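You operate a simulated robot arm through the tools that you are given. There is no shell and no other tool.

The job below is to be done with a simulated robot arm. You get a single attempt, and the scene is never put back.

JOB
Dam the green bench's channel with the black plate and fill it to about 80 mm.
Fine: drain lever shut, pump on with the wheel at SHUT, then LOW; pump off within 8 mm, wheel SHUT again.

The check looks at the end state, three seconds after you hand in, the way a careful person would. Anything else that was tipped, shoved, dropped, spilled or broken makes it a failure.

ROBOT AND FRAMES
A 7-joint arm with a four-finger gripper, fixed in place. Base frame: the origin is at the foot of the arm, x ahead of it, y to its left, z up; the work surface is at about z = 820. Lengths are in mm, angles in rad, forces in N, time in s.
Its first joint turns from -1.204 to 3.002 rad. Payload 3.67 kg.
The TCP is the grasp point between the finger pads, 28 mm short of the fingertips. In the tool frame z runs along the fingers and y along their closing line. The gripper opens to 112 mm. The gripper's body begins 73 mm behind the TCP.
Orientation is that of the tool frame in the base frame, as [roll, pitch, yaw] about the fixed x, y, z axes, in that order (R = Rz(yaw) Ry(pitch) Rx(roll)). With the fingers straight down and closing along the base's y, the tool's x points along the base's -x, its y along +y and its z along -z.

CONTROLS
- The arm moves only by the tool nudge_tool. Its argument "moves" is one flat list of numbers, 7 for each row, row after row: the shift along the base's x, y, z in m, then the turn, a rotation vector about the base's x, y, z in rad, then the opening in per cent of the stroke, from 0 (shut) to 100 (fully open). In form: [tx, ty, tz, rx, ry, rz, hand, tx, ty, tz, rx, ry, rz, hand, ...]. A call has 1 to 20 rows; each row is the pose to reach, as a shift and turn from the pose commanded when the call began. Each row takes 0.2 s and may step no farther than 50 mm and 0.15 rad from the row before; otherwise, or with a gripper value out of range, the whole call is refused. Where a pose cannot be reached the arm comes as near as it can. A force on the tool above 40 N (or 10 N above the force at the start of the call, whichever is more), or a blocked arm, ends the call early, and 0.2 s more pass. The fingers move at their own pace and stop on an object; they squeeze with about 30 N. The grip force told is the motor's: it shows also when the fingers shut on nothing. Time passes only in rows, and 0.2 s behind the last, so rows that repeat a pose let the fingers close. The reply holds the time, the measured pose of the TCP, the force on the tool along the base axes, the opening and the grip force, in the units named above and with some noise, with the torque about the TCP (base axes, N m) and any sound that the robot's microphone picked up, and new pictures: "pictures" is both (left out), scene, wrist or none.
- Cameras (640 x 400 px; columns grow to the right, rows downward): "scene" is fixed at [402, -499.1, 1190.6]; the picture's right is [0.38, -0.93, 0.00], its down [-0.47, -0.19, -0.86] and it looks along [0.80, 0.33, -0.50] (base axes); focal length 214 px, centre (320, 200). "wrist" rides on the gripper at [60, -18, -104] in the tool frame; the picture's right is [0.29, 0.96, 0.00], its down [-0.80, 0.24, -0.55] and it looks along [-0.53, 0.16, 0.83] (tool axes); focal length 234 px, centre (320, 200). There is no depth. A picture from a camera that has moved, and an enlarged one, comes with that camera's place and axes in the base frame and with its lens.
- slide_trunk(by): slides the trunk up (or, below 0, down) by that many mm; the arm rides with it, the base frame stays. It gives what a move gives, with no picture.
- zoom(camera, box): a new picture of the part [left, top, right, bottom] of that camera's present view, enlarged. The clock stands still meanwhile.
- job_done(): hands the job in; it is judged then, once.

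Nothing tells you positions but the pictures and the camera data. Unless the task says otherwise, let go and move clear before handing in.

The tools are called as a command line: name --argument value ..., lists and objects as JSON in quotes. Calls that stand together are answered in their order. nudge_tool: Moves the arm, as the interface text tells. Its arguments: {"type":"object","properties":{"moves":{"type":"array","items":{"type":"number"}},"pictures":{"type":"string","enum":["both","scene","wrist","none"]}},"required":["moves"]} The other tools are called the same way: slide_trunk (by) slides the trunk up or down; zoom (camera, box) takes an enlarged picture of a part of a camera's view; job_done () hands the job in.

At the start:

```text
clock: 0.0
ee_pos: [831.3, -290.5, 1328.0]
ee_rot: [3.14, 0.001, 3.141]
wrist_force: [0.1, -0.3, 1.1]
moment: [-0.05, 0.01, 0.01]
opening: 111.8
finger_force: 0.0
trunk travel left (down, up): [-675.0, 165.0]
```

scene: 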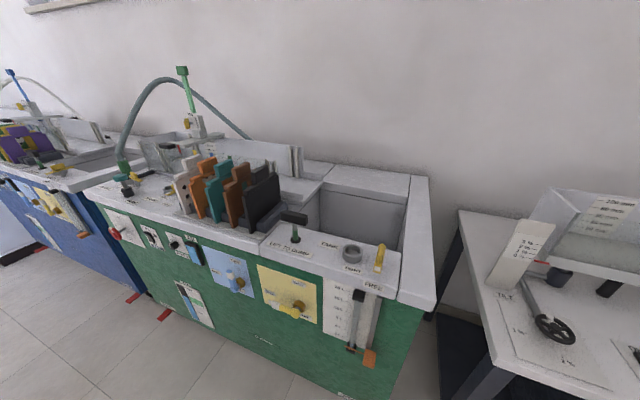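
wrist: 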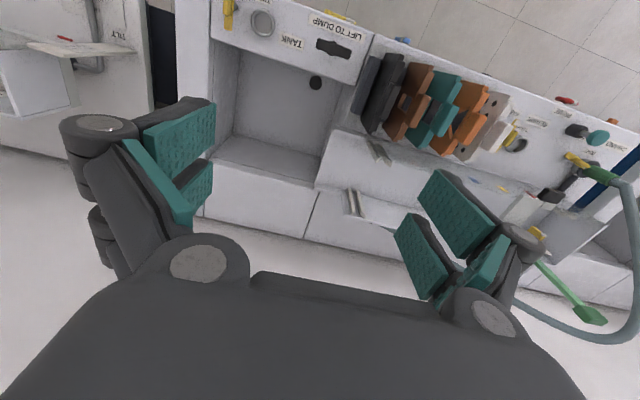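

I see the green bench in the middle with a rack of coloured plates, a tank at the right, and control panels on its front. I'll enlarge the views first to identify the controls.

zoom --camera "scene" --box '[80, 120, 280, 245]'

zoom --camera "scene" --box '[240, 150, 440, 275]'

zoom --camera "scene" --box '[80, 200, 240, 300]'

zoom --camera "scene" --box '[200, 230, 400, 355]'

zoom --camera "wrist" --box '[200, 0, 420, 138]'

zoom --camera "wrist" --box '[420, 40, 640, 178]'

```text
3.20 times, centred on (180, 182) of scene
camera zoom: at [402.0, -499.1, 1190.6], right [0.38, -0.93, 0.0], down [-0.47, -0.19, -0.86], along [0.8, 0.33, -0.5], focal length 686 px, centre (768, 256)
```

zoom: 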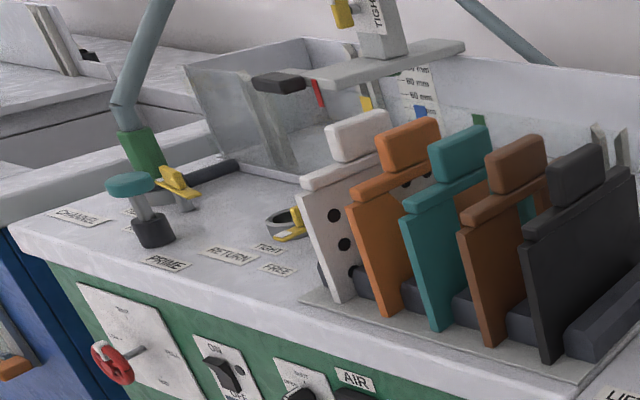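

```text
3.20 times, centred on (340, 212) of scene
camera zoom: at [402.0, -499.1, 1190.6], right [0.38, -0.93, 0.0], down [-0.47, -0.19, -0.86], along [0.8, 0.33, -0.5], focal length 686 px, centre (256, 160)
```

zoom: 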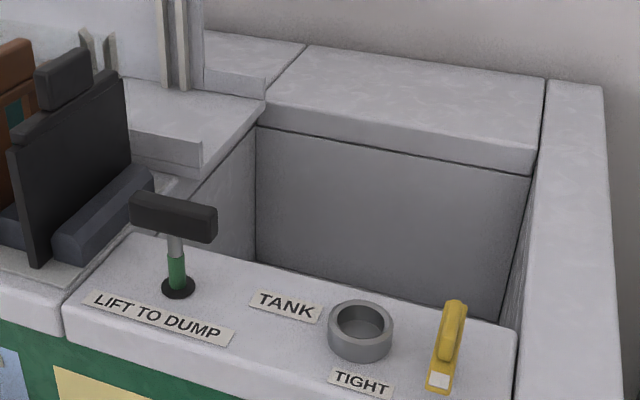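

```text
4.00 times, centred on (160, 250) of scene
camera zoom: at [402.0, -499.1, 1190.6], right [0.38, -0.93, 0.0], down [-0.47, -0.19, -0.86], along [0.8, 0.33, -0.5], focal length 858 px, centre (960, 0)
```

zoom: 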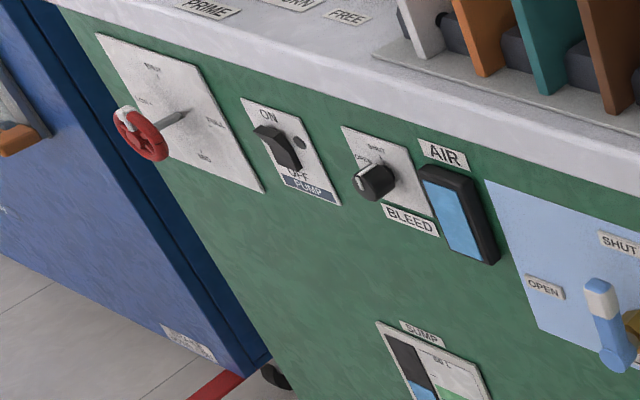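

```text
3.20 times, centred on (300, 292) of scene
camera zoom: at [402.0, -499.1, 1190.6], right [0.38, -0.93, 0.0], down [-0.47, -0.19, -0.86], along [0.8, 0.33, -0.5], focal length 686 px, centre (384, -96)
```

zoom: 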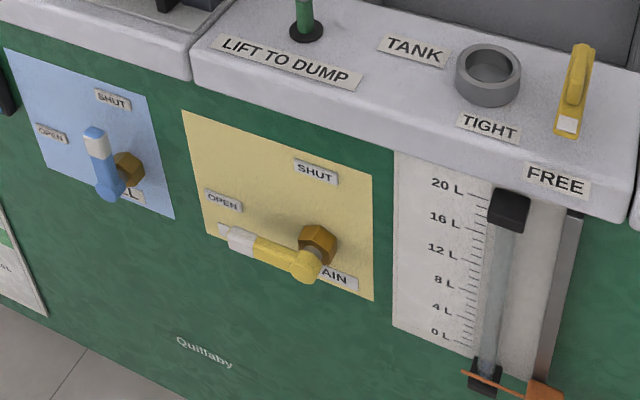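

```text
2.90 times, centred on (310, 69) of wrist
camera zoom: at [772.3, -308.4, 1432.7], right [-0.29, 0.96, 0.0], down [0.8, 0.24, 0.55], along [0.53, 0.16, -0.83], focal length 679 px, centre (349, 580)
```

zoom: 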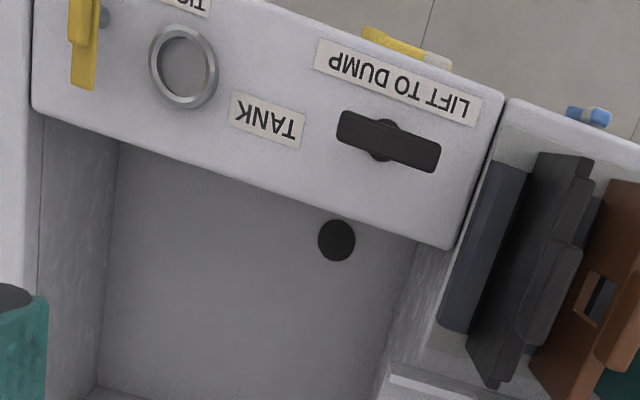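

```text
2.90 times, centred on (530, 109) of wrist
camera zoom: at [772.3, -308.4, 1432.7], right [-0.29, 0.96, 0.0], down [0.8, 0.24, 0.55], along [0.53, 0.16, -0.83], focal length 679 px, centre (-289, 464)
```

zoom: 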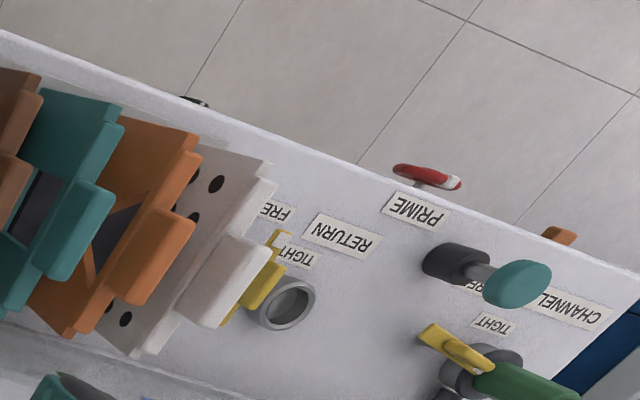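

I can make out the controls on the front: red wheel, pump rocker, bleed knob, AIR window, blue and yellow levers. I'll enlarge each one to read its labels and state.

zoom --camera "scene" --box '[100, 205, 150, 245]'

zoom --camera "scene" --box '[140, 220, 210, 270]'

zoom --camera "scene" --box '[165, 270, 225, 330]'

zoom --camera "scene" --box '[200, 245, 260, 300]'

zoom --camera "scene" --box '[250, 255, 330, 325]'

zoom --camera "scene" --box '[90, 150, 180, 215]'

zoom --camera "scene" --box '[130, 60, 250, 160]'

zoom --camera "scene" --box '[190, 120, 350, 200]'

zoom --camera "wrist" --box '[330, 120, 500, 230]'

zoom --camera "wrist" --box '[480, 130, 640, 330]'

```text
10.00 times, centred on (125, 225) of scene
camera zoom: at [402.0, -499.1, 1190.6], right [0.38, -0.93, 0.0], down [-0.47, -0.19, -0.86], along [0.8, 0.33, -0.5], focal length 2145 px, centre (2270, -50)
```

zoom: 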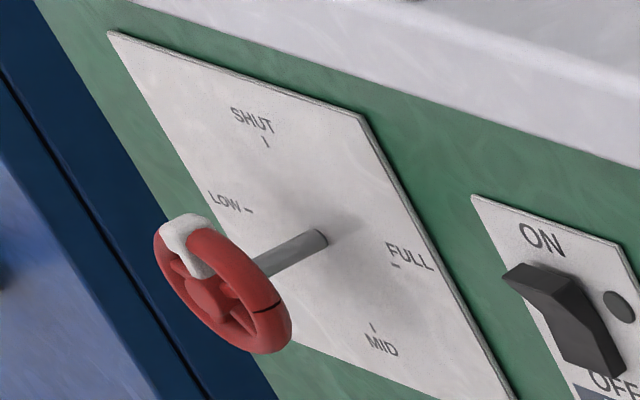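

```text
8.00 times, centred on (175, 245) of scene
camera zoom: at [402.0, -499.1, 1190.6], right [0.38, -0.93, 0.0], down [-0.47, -0.19, -0.86], along [0.8, 0.33, -0.5], focal length 1716 px, centre (1480, -160)
```

zoom: 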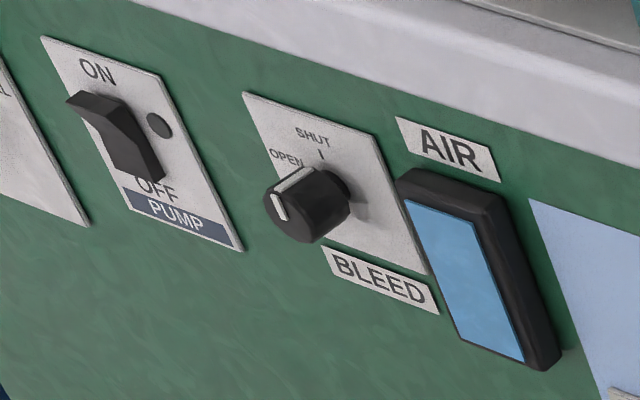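

```text
6.67 times, centred on (195, 300) of scene
camera zoom: at [402.0, -499.1, 1190.6], right [0.38, -0.93, 0.0], down [-0.47, -0.19, -0.86], along [0.8, 0.33, -0.5], focal length 1430 px, centre (1153, -467)
```

zoom: 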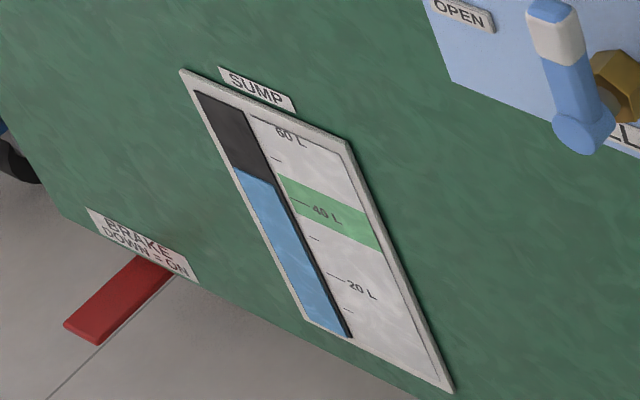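

```text
7.27 times, centred on (230, 272) of scene
camera zoom: at [402.0, -499.1, 1190.6], right [0.38, -0.93, 0.0], down [-0.47, -0.19, -0.86], along [0.8, 0.33, -0.5], focal length 1560 px, centre (974, -327)
```

zoom: 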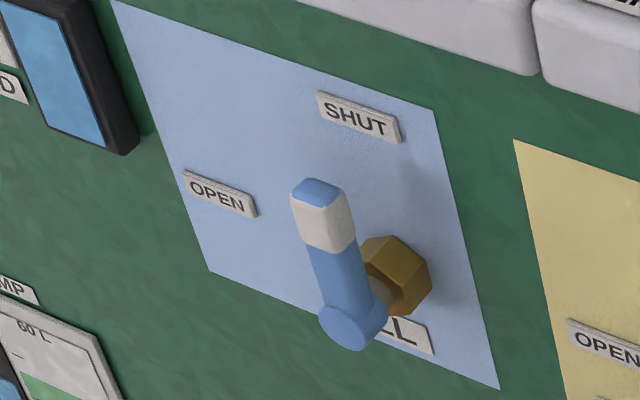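

```text
5.71 times, centred on (290, 290) of scene
camera zoom: at [402.0, -499.1, 1190.6], right [0.38, -0.93, 0.0], down [-0.47, -0.19, -0.86], along [0.8, 0.33, -0.5], focal length 1226 px, centre (491, -314)
```

zoom: 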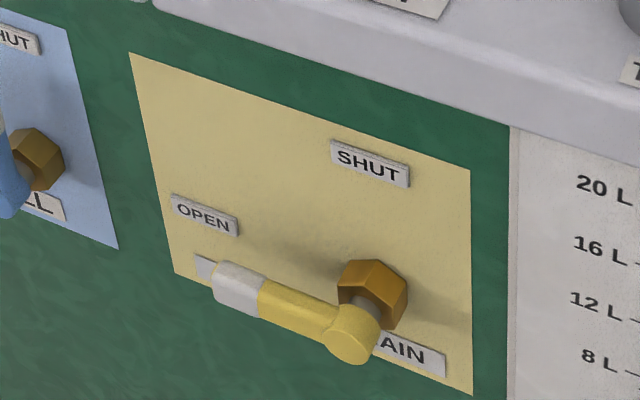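

```text
6.15 times, centred on (135, 182) of scene
camera zoom: at [402.0, -499.1, 1190.6], right [0.38, -0.93, 0.0], down [-0.47, -0.19, -0.86], along [0.8, 0.33, -0.5], focal length 1320 px, centre (1458, 308)
```

zoom: 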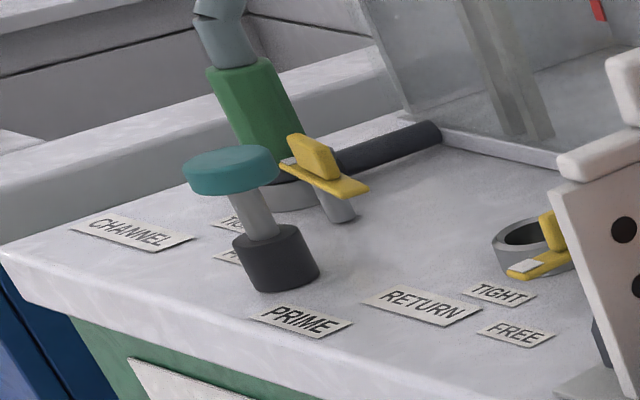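

```text
4.00 times, centred on (190, 110) of scene
camera zoom: at [402.0, -499.1, 1190.6], right [0.38, -0.93, 0.0], down [-0.47, -0.19, -0.86], along [0.8, 0.33, -0.5], focal length 858 px, centre (840, 560)
```

zoom: 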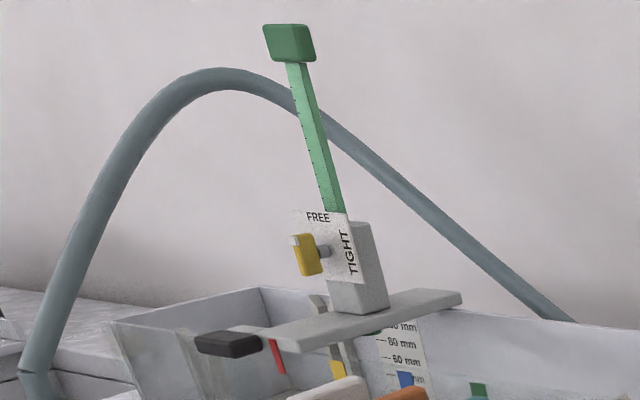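

```text
4.00 times, centred on (270, 160) of scene
camera zoom: at [402.0, -499.1, 1190.6], right [0.38, -0.93, 0.0], down [-0.47, -0.19, -0.86], along [0.8, 0.33, -0.5], focal length 858 px, centre (520, 360)
```

zoom: 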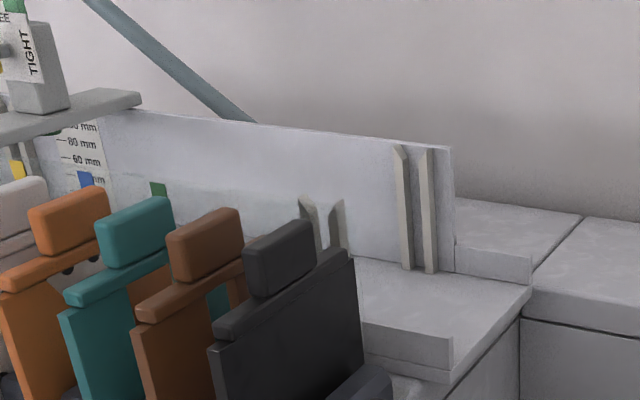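

```text
3.64 times, centred on (415, 175) of wrist
camera zoom: at [772.3, -308.4, 1432.7], right [-0.29, 0.96, 0.0], down [0.8, 0.24, 0.55], along [0.53, 0.16, -0.83], focal length 852 px, centre (-26, 291)
```

zoom: 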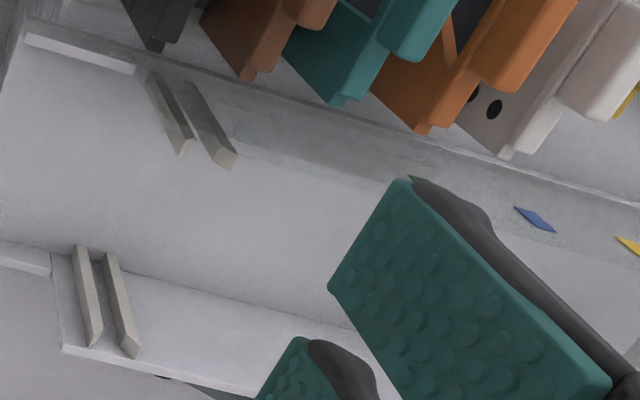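

```text
2.00 times, centred on (560, 230) of wrist
camera zoom: at [772.3, -308.4, 1432.7], right [-0.29, 0.96, 0.0], down [0.8, 0.24, 0.55], along [0.53, 0.16, -0.83], focal length 468 px, centre (-160, 140)
```

zoom: 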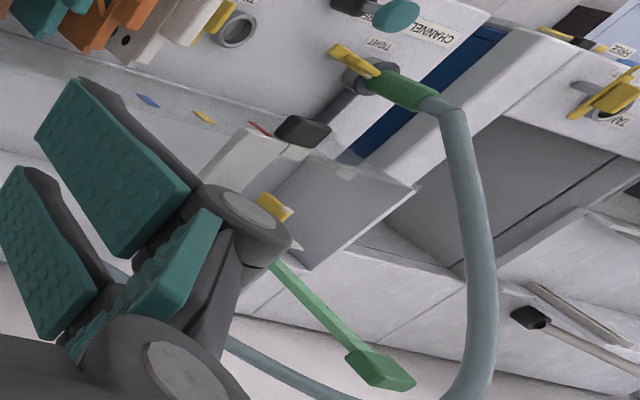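

The bench lies parallel to the base's y axis with its front face near x = 720. I'll enlarge the black plate, the channel slots, the clamp and the scale to work out geometry.

zoom --camera "scene" --box '[225, 160, 305, 245]'

zoom --camera "wrist" --box '[345, 40, 425, 140]'

zoom --camera "wrist" --box '[330, 120, 410, 220]'

zoom --camera "scene" --box '[255, 130, 345, 200]'

zoom --camera "scene" --box '[110, 165, 150, 205]'

zoom --camera "scene" --box '[140, 125, 240, 185]'

zoom --camera "wrist" --box '[540, 110, 640, 190]'

zoom --camera "scene" --box '[160, 228, 190, 255]'

```text
4.71 times, centred on (265, 202) of scene
camera zoom: at [402.0, -499.1, 1190.6], right [0.38, -0.93, 0.0], down [-0.47, -0.19, -0.86], along [0.8, 0.33, -0.5], focal length 1009 px, centre (579, 188)
```

zoom: 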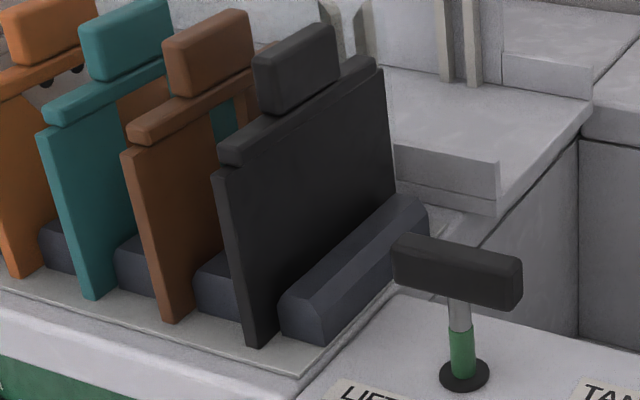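

```text
4.00 times, centred on (385, 90) of wrist
camera zoom: at [772.3, -308.4, 1432.7], right [-0.29, 0.96, 0.0], down [0.8, 0.24, 0.55], along [0.53, 0.16, -0.83], focal length 937 px, centre (60, 640)
```

zoom: 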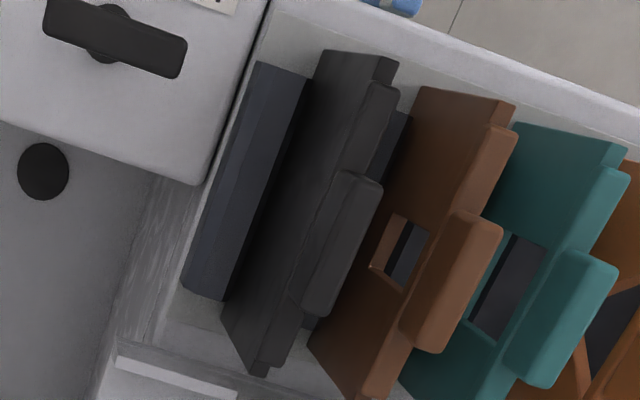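

```text
4.00 times, centred on (370, 170) of wrist
camera zoom: at [772.3, -308.4, 1432.7], right [-0.29, 0.96, 0.0], down [0.8, 0.24, 0.55], along [0.53, 0.16, -0.83], focal length 937 px, centre (120, 320)
```

zoom: 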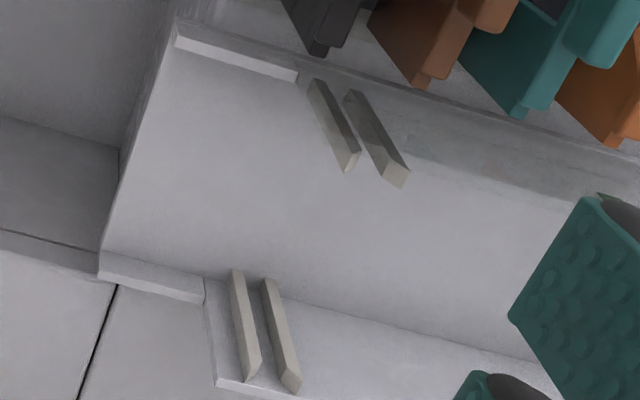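

```text
5.71 times, centred on (300, 165) of scene
camera zoom: at [402.0, -499.1, 1190.6], right [0.38, -0.93, 0.0], down [-0.47, -0.19, -0.86], along [0.8, 0.33, -0.5], focal length 1226 px, centre (434, 400)
```

zoom: 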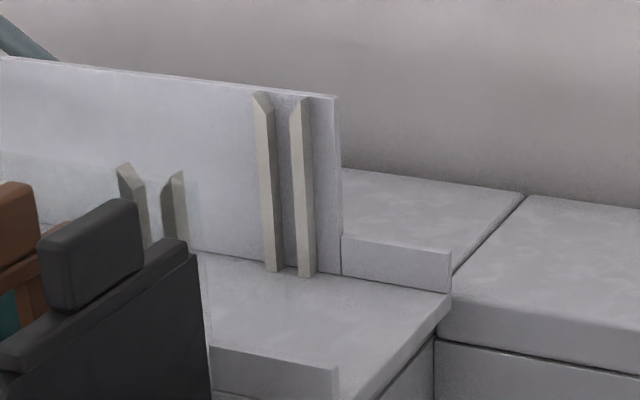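

```text
10.00 times, centred on (130, 185) of scene
camera zoom: at [402.0, -499.1, 1190.6], right [0.38, -0.93, 0.0], down [-0.47, -0.19, -0.86], along [0.8, 0.33, -0.5], focal length 2145 px, centre (2220, 350)
```

zoom: 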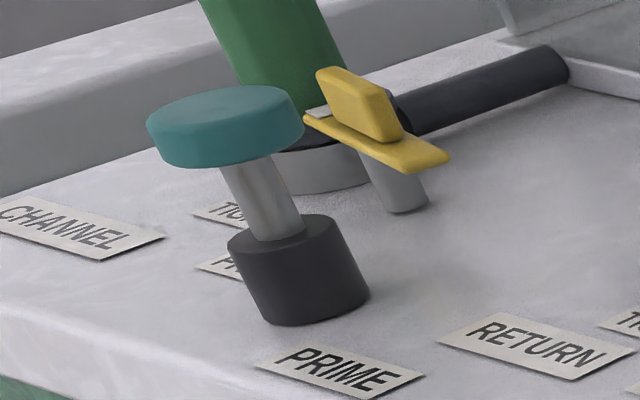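

```text
6.40 times, centred on (190, 155) of scene
camera zoom: at [402.0, -499.1, 1190.6], right [0.38, -0.93, 0.0], down [-0.47, -0.19, -0.86], along [0.8, 0.33, -0.5], focal length 1373 px, centre (1152, 488)
```

zoom: 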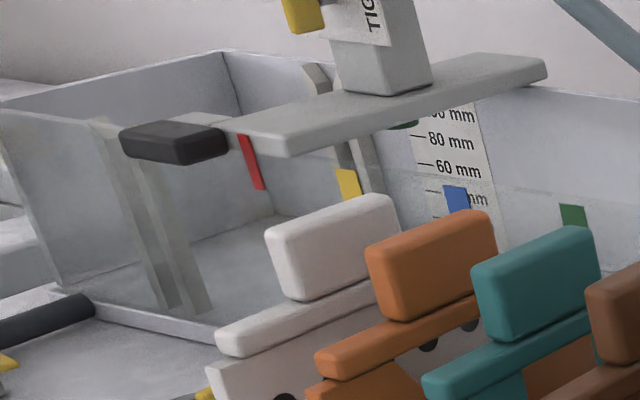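

```text
5.00 times, centred on (590, 150) of wrist
camera zoom: at [772.3, -308.4, 1432.7], right [-0.29, 0.96, 0.0], down [0.8, 0.24, 0.55], along [0.53, 0.16, -0.83], focal length 1171 px, centre (-1030, 450)
```

zoom: 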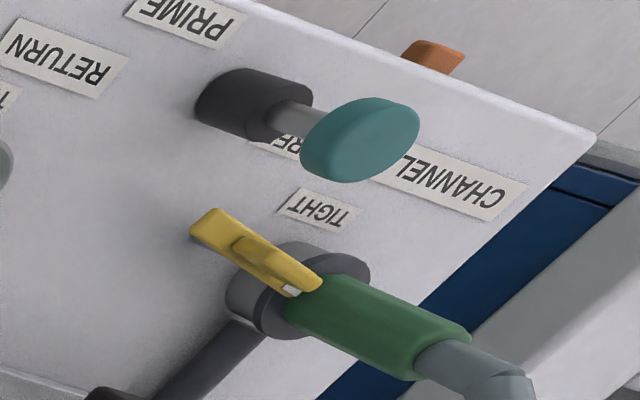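

```text
14.81 times, centred on (175, 242) of scene
camera zoom: at [402.0, -499.1, 1190.6], right [0.38, -0.93, 0.0], down [-0.47, -0.19, -0.86], along [0.8, 0.33, -0.5], focal length 3177 px, centre (2468, -415)
```

zoom: 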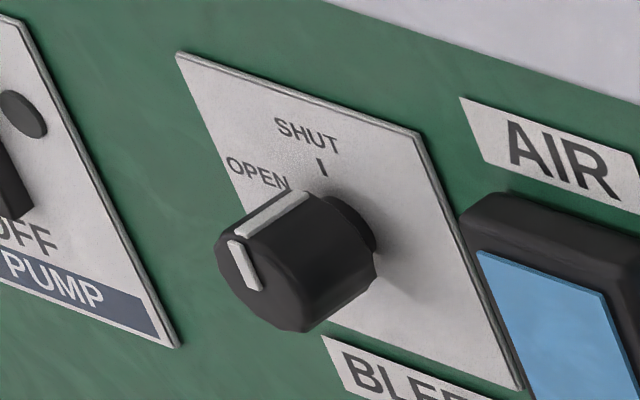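

The wrist and scene views agree. The black plate's handle top is near (820, -157, 978), and the downstream slot is near x 937–1088, y -111, with its floor at about z 837. I'll move above the black plate for a closer look.

nudge_tool --moves '[0, 0.02, -0.038, 0, 0, 0, 40, 0, 0.04, -0.076, 0, 0, 0, 40, -0.003, 0.06, -0.114, 0, 0, 0, 40, -0.006, 0.08, -0.152, 0, 0, 0, 40, -0.008, 0.1, -0.19, 0, 0, 0, 40, -0.01, 0.12, -0.228, 0, 0, 0, 40, -0.011, 0.133, -0.255, 0, 0, 0, 40]' --pictures "both"

```text
clock: 1.6
ee_pos: [821.4, -157.4, 1072.9]
ee_rot: [3.141, -0.001, -3.141]
wrist_force: [0.5, 0.5, 0.1]
moment: [0.03, 0.03, 0.04]
opening: 44.4
finger_force: 0.0
trunk travel left (down, up): [-675.0, 165.0]
camera wrist: at [760.7, -175.8, 1177.5], right [-0.29, 0.96, 0.0], down [0.8, 0.24, 0.55], along [0.53, 0.16, -0.83], focal length 234 px, centre (320, 200)
```

scene: 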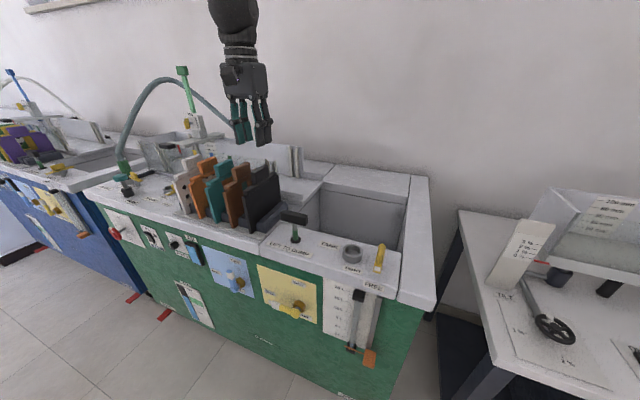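
wrist: 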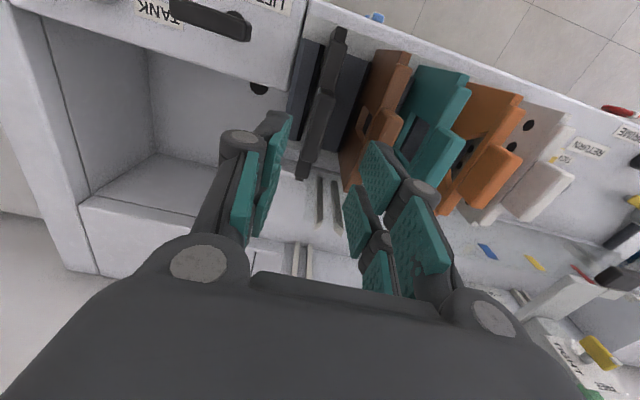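

The arm moved as commanded. I'll enlarge the wrist view on the black plate and the slot.

zoom --camera "wrist" --box '[280, 20, 400, 190]'

zoom --camera "wrist" --box '[270, 165, 350, 285]'

zoom --camera "scene" --box '[215, 90, 315, 230]'

zoom --camera "wrist" --box '[540, 300, 640, 400]'

zoom --camera "wrist" --box '[560, 90, 640, 150]'

```text
2.35 times, centred on (340, 105) of wrist
camera zoom: at [760.7, -175.8, 1177.5], right [-0.29, 0.96, 0.0], down [0.8, 0.24, 0.55], along [0.53, 0.16, -0.83], focal length 551 px, centre (273, 424)
```

zoom: 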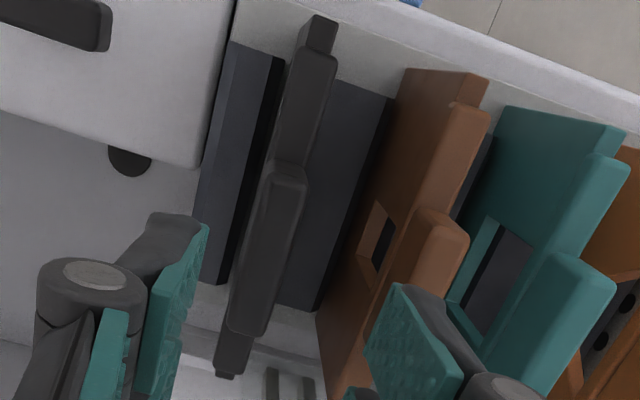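

```text
3.33 times, centred on (310, 225) of wrist
camera zoom: at [760.7, -175.8, 1177.5], right [-0.29, 0.96, 0.0], down [0.8, 0.24, 0.55], along [0.53, 0.16, -0.83], focal length 781 px, centre (353, 117)
```

zoom: 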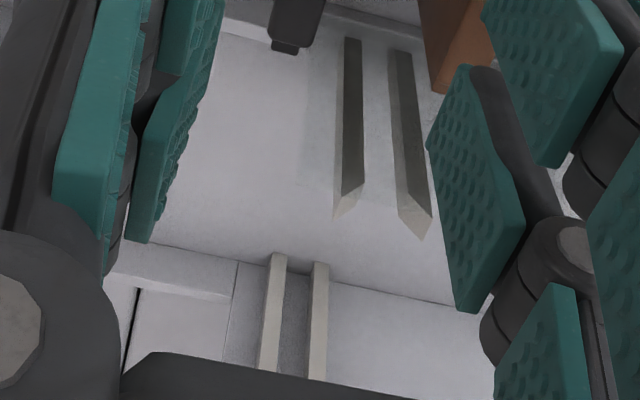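

```text
2.86 times, centred on (265, 160) of scene
camera zoom: at [402.0, -499.1, 1190.6], right [0.38, -0.93, 0.0], down [-0.47, -0.19, -0.86], along [0.8, 0.33, -0.5], focal length 613 px, centre (477, 314)
```

zoom: 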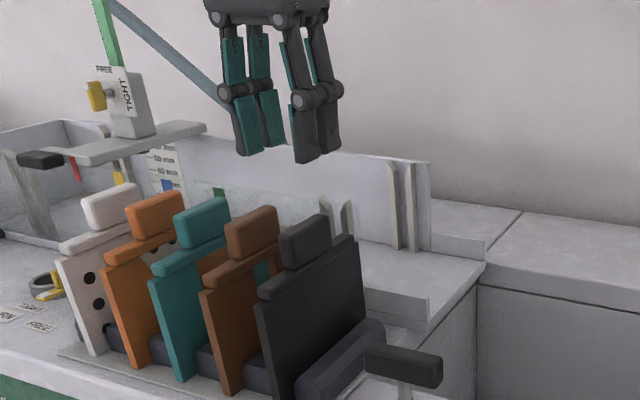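

```text
4.00 times, centred on (590, 350) of wrist
camera zoom: at [760.7, -175.8, 1177.5], right [-0.29, 0.96, 0.0], down [0.8, 0.24, 0.55], along [0.53, 0.16, -0.83], focal length 937 px, centre (-760, -400)
```

zoom: 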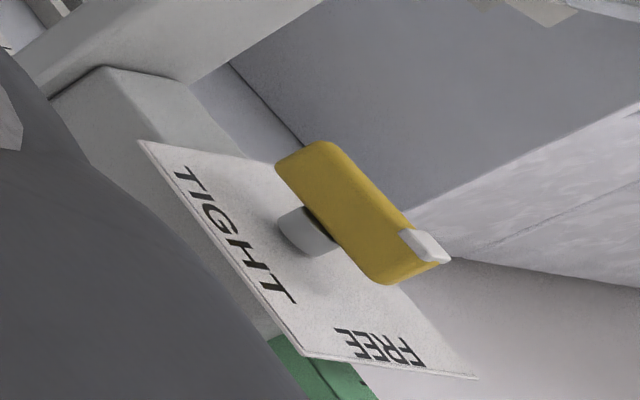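

```text
6.67 times, centred on (600, 120) of wrist
camera zoom: at [760.7, -175.8, 1177.5], right [-0.29, 0.96, 0.0], down [0.8, 0.24, 0.55], along [0.53, 0.16, -0.83], focal length 1561 px, centre (-1547, 733)
```

zoom: 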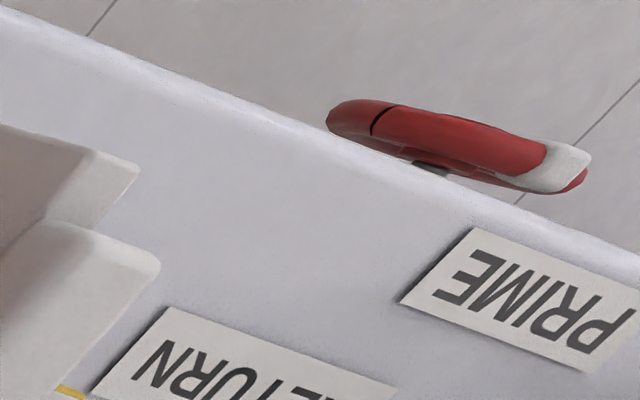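

The black plate is vertical in the rack, about 148 mm wide and centred near x = 820. Its handle sits at y ≈ -159. I'll tilt the tool about 40° forward so the far slot stays in reach, then check alignment.

nudge_tool --moves '[0, 0, 0, 0, -0.14, 0, 40, 0, 0, 0, 0, -0.28, 0, 40, 0, 0, 0, 0, -0.42, 0, 40, 0, 0, 0, 0, -0.56, 0, 40, 0, 0, 0, 0, -0.7, 0, 40, 0, 0, 0, 0, -0.7, 0, 40]' --pictures "both"

```text
clock: 3.0
ee_pos: [821.7, -158.3, 1073.7]
ee_rot: [-3.141, 0.701, 3.141]
wrist_force: [0.6, -0.1, -0.4]
moment: [0.0, -0.04, -0.03]
opening: 44.8
finger_force: 0.1
trunk travel left (down, up): [-675.0, 165.0]
camera wrist: at [708.3, -175.7, 1114.9], right [-0.22, 0.96, -0.19], down [0.25, 0.24, 0.94], along [0.94, 0.16, -0.29], focal length 234 px, centre (320, 200)
```

scene: 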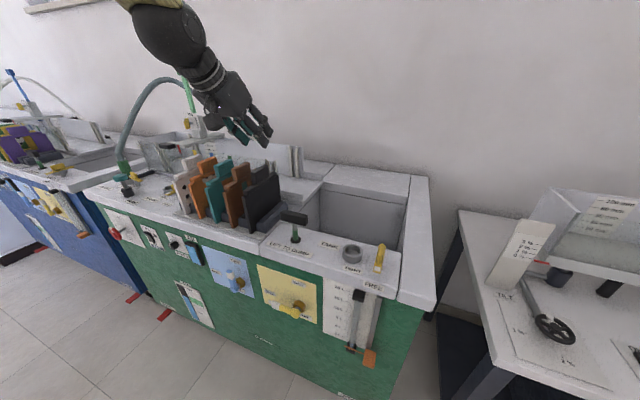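
wrist: 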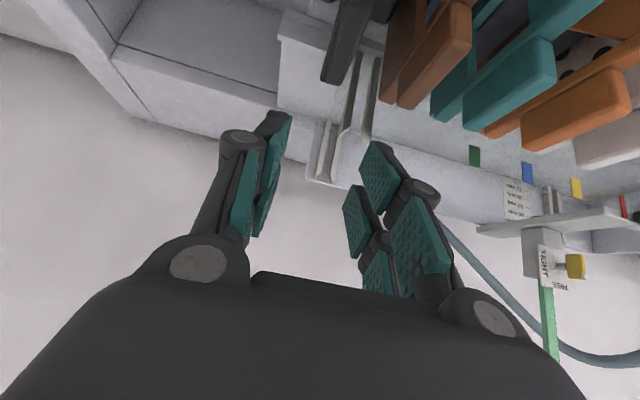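

Tilt reached without trouble. I'll lower toward the handle and check the finger alignment.

nudge_tool --moves '[0, -0.001, -0.03, 0, 0, 0, 40, 0, -0.001, -0.06, 0, 0, 0, 40, 0, -0.001, -0.06, 0, 0, 0, 40]' --pictures "both"

zoom --camera "scene" --box '[220, 120, 300, 220]'

zoom --camera "wrist" --box '[220, 20, 460, 220]'

```text
clock: 3.8
ee_pos: [821.5, -156.4, 1013.2]
ee_rot: [-3.141, 0.7, -3.141]
wrist_force: [0.2, 0.4, 1.6]
moment: [0.01, -0.03, 0.01]
opening: 44.8
finger_force: 0.1
trunk travel left (down, up): [-675.0, 165.0]
camera wrist: at [707.8, -175.9, 1054.6], right [-0.22, 0.96, -0.19], down [0.25, 0.24, 0.94], along [0.94, 0.16, -0.29], focal length 234 px, centre (320, 200)
```

scene: 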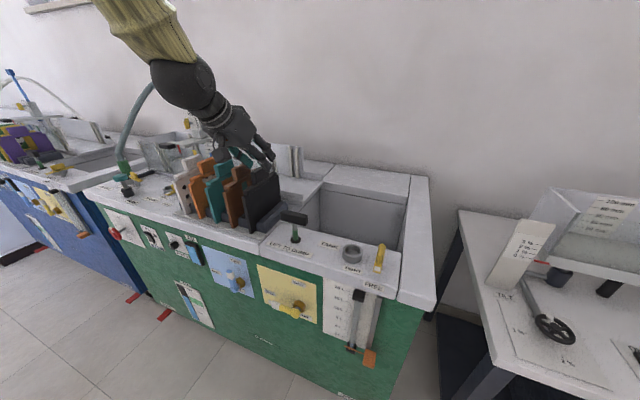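
wrist: 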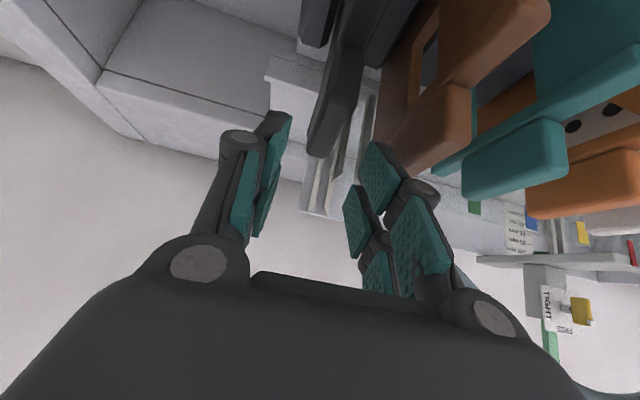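

```text
4.00 times, centred on (260, 170) of scene
camera zoom: at [402.0, -499.1, 1190.6], right [0.38, -0.93, 0.0], down [-0.47, -0.19, -0.86], along [0.8, 0.33, -0.5], focal length 858 px, centre (560, 320)
```

zoom: 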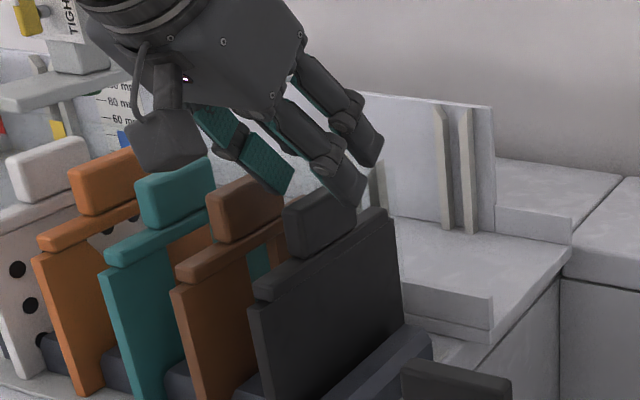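

```text
2.00 times, centred on (340, 120) of wrist
camera zoom: at [707.8, -175.9, 1054.6], right [-0.22, 0.96, -0.19], down [0.25, 0.24, 0.94], along [0.94, 0.16, -0.29], focal length 468 px, centre (280, 360)
```

zoom: 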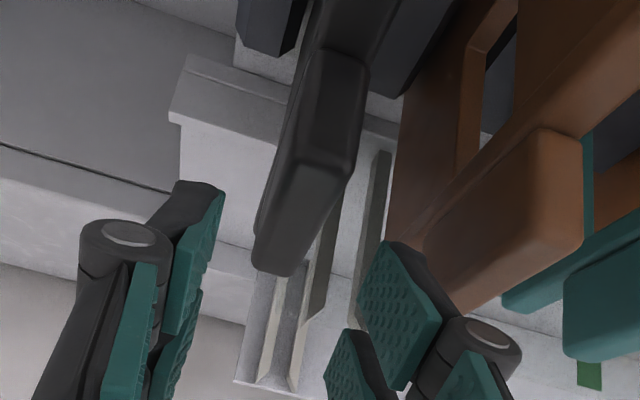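

The handle centre is at y ≈ -161, so I'll shift 2.5 mm and lower until the fingertips are just above the crossbar.

nudge_tool --moves '[0, -0.0025, -0.015, 0, 0, 0, 36, 0, -0.0025, -0.032, 0, 0, 0, 36, 0, -0.0025, -0.032, 0, 0, 0, 36]' --pictures "both"

zoom --camera "scene" --box '[230, 135, 300, 215]'

zoom --camera "wrist" --box '[220, 20, 460, 220]'

```text
clock: 4.6
ee_pos: [819.2, -160.6, 981.0]
ee_rot: [-3.141, 0.701, -3.141]
wrist_force: [0.1, -0.2, 0.9]
moment: [-0.01, 0.01, -0.01]
opening: 40.2
finger_force: 0.0
trunk travel left (down, up): [-675.0, 165.0]
camera wrist: at [707.4, -178.9, 1023.0], right [-0.22, 0.96, -0.19], down [0.25, 0.24, 0.94], along [0.94, 0.16, -0.29], focal length 234 px, centre (320, 200)
```

scene: 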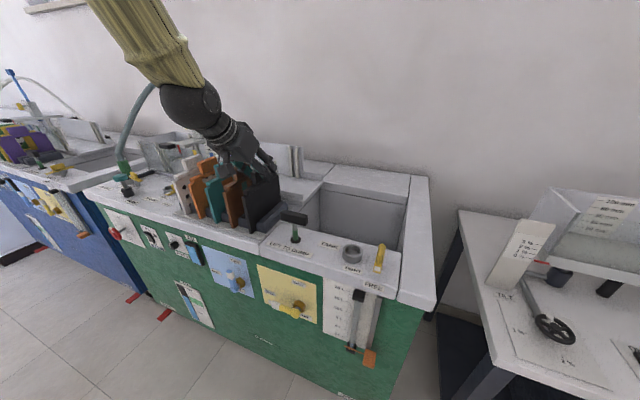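
wrist: 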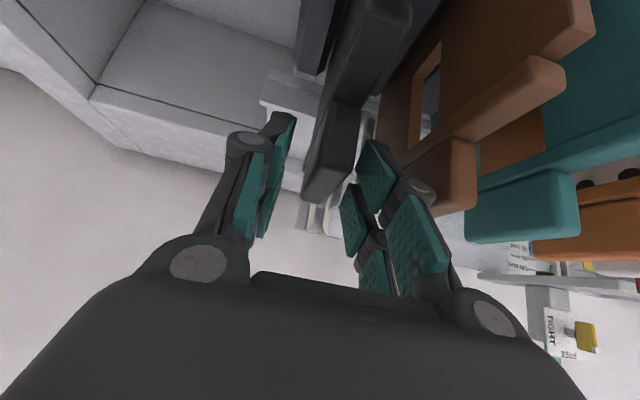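

```text
5.00 times, centred on (265, 175) of scene
camera zoom: at [402.0, -499.1, 1190.6], right [0.38, -0.93, 0.0], down [-0.47, -0.19, -0.86], along [0.8, 0.33, -0.5], focal length 1072 px, centre (595, 325)
```

zoom: 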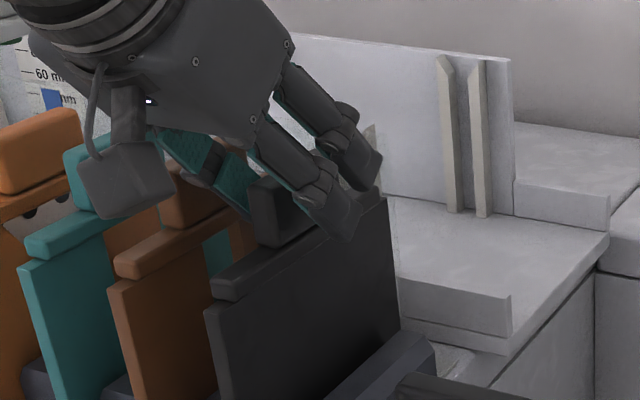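

```text
2.00 times, centred on (340, 120) of wrist
camera zoom: at [707.4, -178.9, 1023.0], right [-0.22, 0.96, -0.19], down [0.25, 0.24, 0.94], along [0.94, 0.16, -0.29], focal length 468 px, centre (280, 360)
```

zoom: 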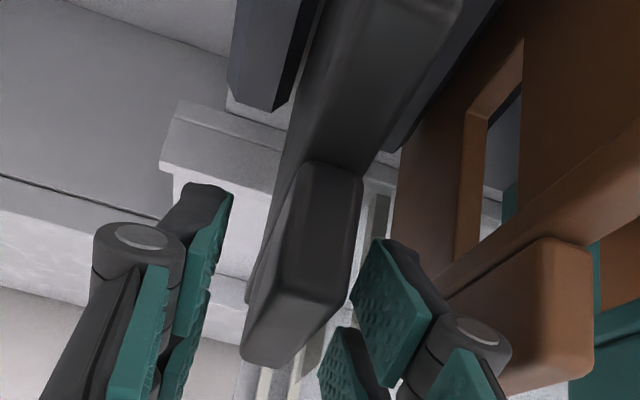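

Aligned. I'll back off 6 mm upward and 7 mm toward the base, so only the handle is gripped and the grip is centred on it, then close.

nudge_tool --moves '[-0.007, 0, 0.006, 0, 0, 0, 36, -0.007, 0, 0.006, 0, 0, 0, 20, -0.007, 0, 0.006, 0, 0, 0, 5, -0.007, 0, 0.006, 0, 0, 0, 0, -0.007, 0, 0.006, 0, 0, 0, 0]' --pictures "both"

zoom --camera "scene" --box '[230, 135, 300, 215]'

zoom --camera "wrist" --box '[220, 20, 460, 220]'

```text
clock: 5.8
ee_pos: [814.1, -160.8, 989.1]
ee_rot: [3.14, 0.699, -3.141]
wrist_force: [-0.1, -0.4, 1.4]
moment: [-0.02, -0.4, -0.04]
opening: 16.0
finger_force: 29.5
trunk travel left (down, up): [-675.0, 165.0]
camera wrist: at [701.1, -178.5, 1029.1], right [-0.22, 0.96, -0.19], down [0.25, 0.24, 0.94], along [0.94, 0.16, -0.29], focal length 234 px, centre (320, 200)
```

scene: 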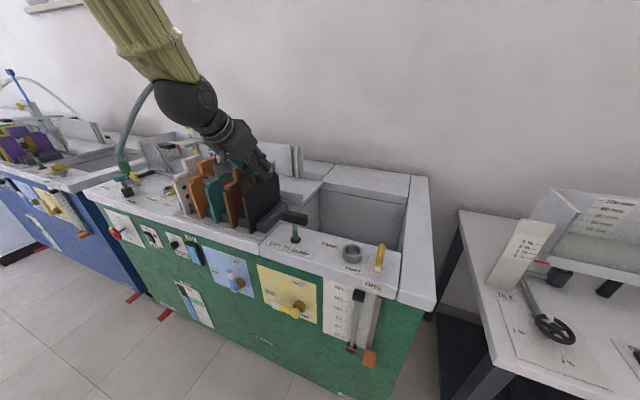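
wrist: 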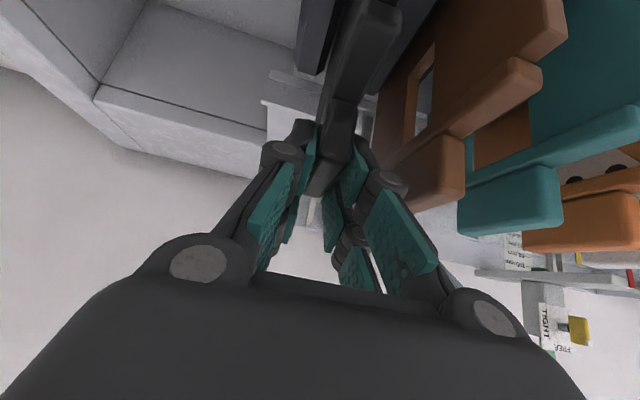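

```text
5.00 times, centred on (265, 175) of scene
camera zoom: at [402.0, -499.1, 1190.6], right [0.38, -0.93, 0.0], down [-0.47, -0.19, -0.86], along [0.8, 0.33, -0.5], focal length 1072 px, centre (595, 325)
```

zoom: 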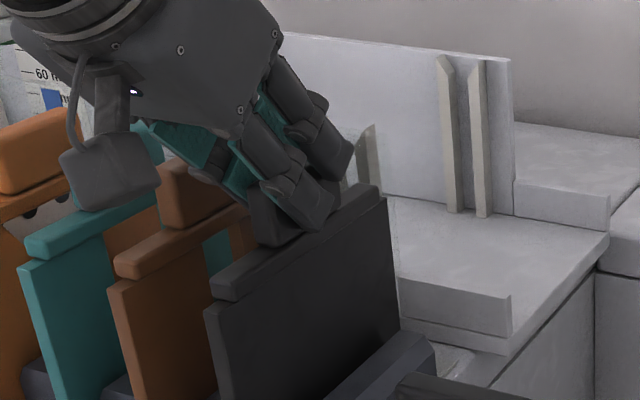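

```text
2.00 times, centred on (340, 120) of wrist
camera zoom: at [701.1, -178.5, 1029.1], right [-0.22, 0.96, -0.19], down [0.25, 0.24, 0.94], along [0.94, 0.16, -0.29], focal length 468 px, centre (280, 360)
```

zoom: 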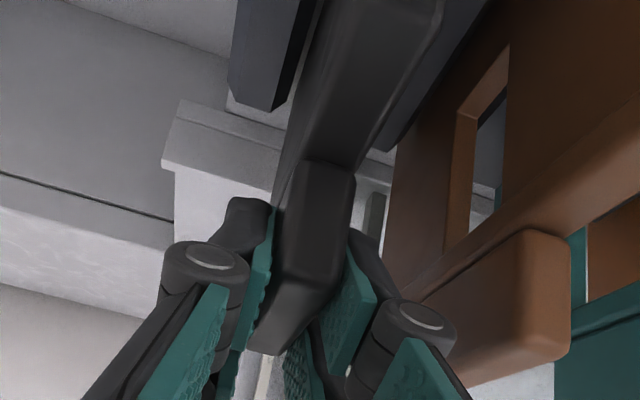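

The handle is gripped at 16 mm with about 30 N. Next I'll lift the plate straight up, well clear of the channel wall tops (z ≈ 962).

nudge_tool --moves '[0, 0, 0.015, 0, 0, 0, 0, 0, 0, 0.035, 0, 0, 0, 0, 0, 0, 0.06, 0, 0, 0, 0, 0, 0, 0.085, 0, 0, 0, 0, 0, 0, 0.11, 0, 0, 0, 0, 0, 0, 0.135, 0, 0, 0, 0, 0, 0, 0.16, 0, 0, 0, 0, 0, 0, 0.18, 0, 0, 0, 0, 0, 0, 0.18, 0, 0, 0, 0]' --pictures "both"

zoom --camera "scene" --box '[220, 90, 320, 220]'

zoom --camera "wrist" --box '[220, 20, 460, 220]'

```text
clock: 7.8
ee_pos: [815.0, -159.9, 1166.6]
ee_rot: [-3.141, 0.698, -3.141]
wrist_force: [-0.6, -1.2, -3.0]
moment: [0.01, 0.02, -0.02]
opening: 16.0
finger_force: 30.3
trunk travel left (down, up): [-675.0, 165.0]
camera wrist: at [702.0, -178.9, 1207.6], right [-0.22, 0.96, -0.19], down [0.25, 0.24, 0.94], along [0.94, 0.16, -0.3], focal length 234 px, centre (320, 200)
```

scene: 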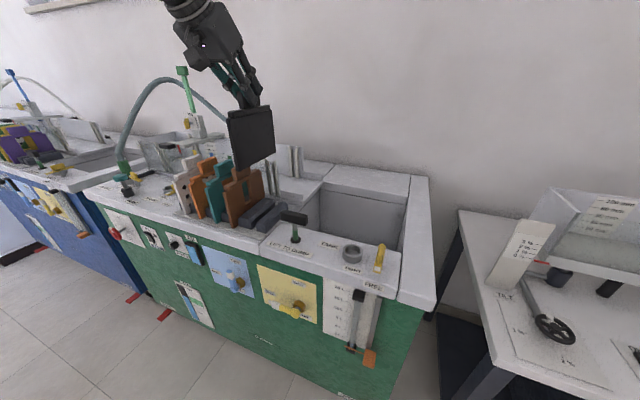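
wrist: 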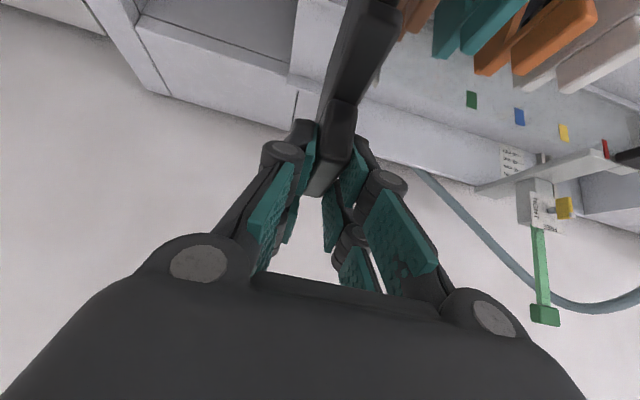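

```text
3.08 times, centred on (270, 155) of scene
camera zoom: at [402.0, -499.1, 1190.6], right [0.38, -0.93, 0.0], down [-0.47, -0.19, -0.86], along [0.8, 0.33, -0.5], focal length 660 px, centre (474, 338)
```

zoom: 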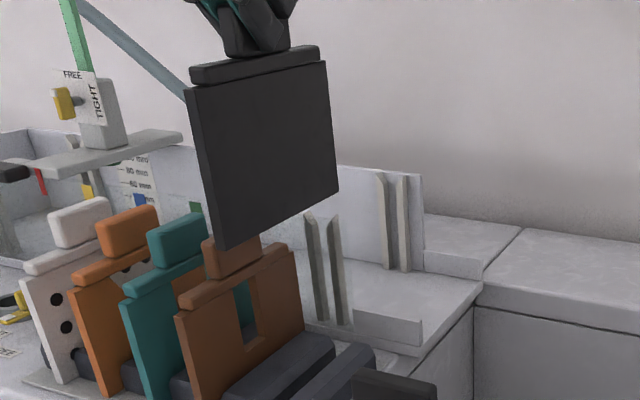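

```text
2.00 times, centred on (340, 120) of wrist
camera zoom: at [702.0, -178.9, 1207.6], right [-0.22, 0.96, -0.19], down [0.25, 0.24, 0.94], along [0.94, 0.16, -0.3], focal length 468 px, centre (280, 360)
```

zoom: 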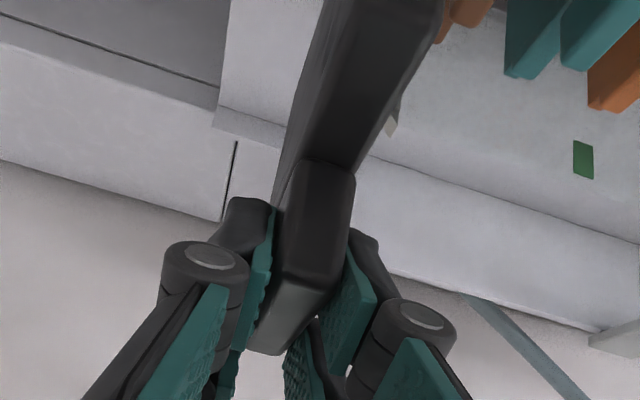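

The plate is lifted cleanly and hangs level. I'll measure the slot ribs more precisely before moving over.

zoom --camera "scene" --box '[262, 150, 302, 200]'

zoom --camera "scene" --box '[270, 135, 310, 185]'

zoom --camera "scene" --box '[225, 95, 285, 175]'

```text
8.00 times, centred on (282, 175) of scene
camera zoom: at [402.0, -499.1, 1190.6], right [0.38, -0.93, 0.0], down [-0.47, -0.19, -0.86], along [0.8, 0.33, -0.5], focal length 1716 px, centre (624, 400)
```

zoom: 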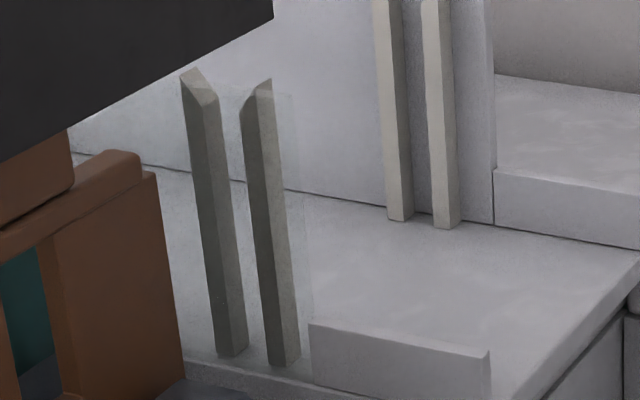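

```text
8.00 times, centred on (290, 160) of scene
camera zoom: at [402.0, -499.1, 1190.6], right [0.38, -0.93, 0.0], down [-0.47, -0.19, -0.86], along [0.8, 0.33, -0.5], focal length 1716 px, centre (560, 520)
```

zoom: 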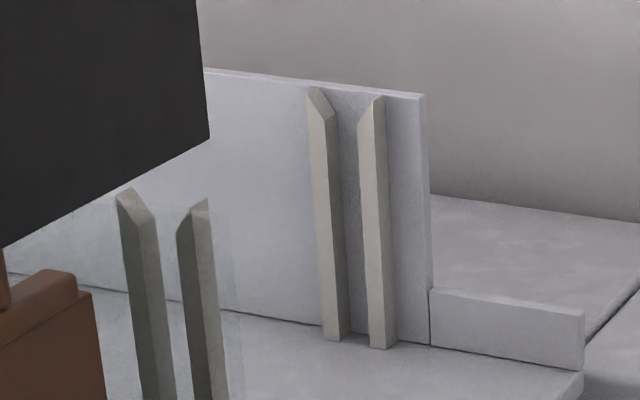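

```text
5.00 times, centred on (255, 135) of scene
camera zoom: at [402.0, -499.1, 1190.6], right [0.38, -0.93, 0.0], down [-0.47, -0.19, -0.86], along [0.8, 0.33, -0.5], focal length 1072 px, centre (645, 525)
```

zoom: 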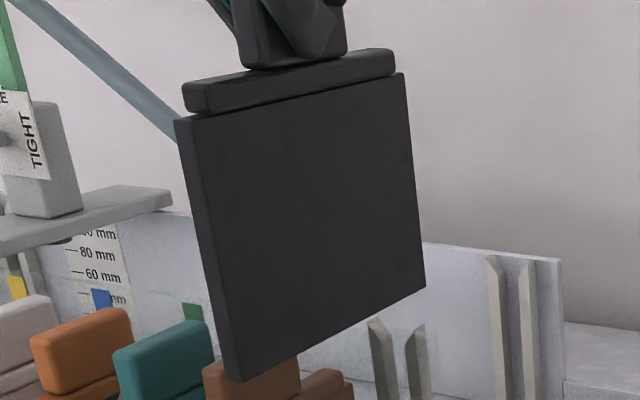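

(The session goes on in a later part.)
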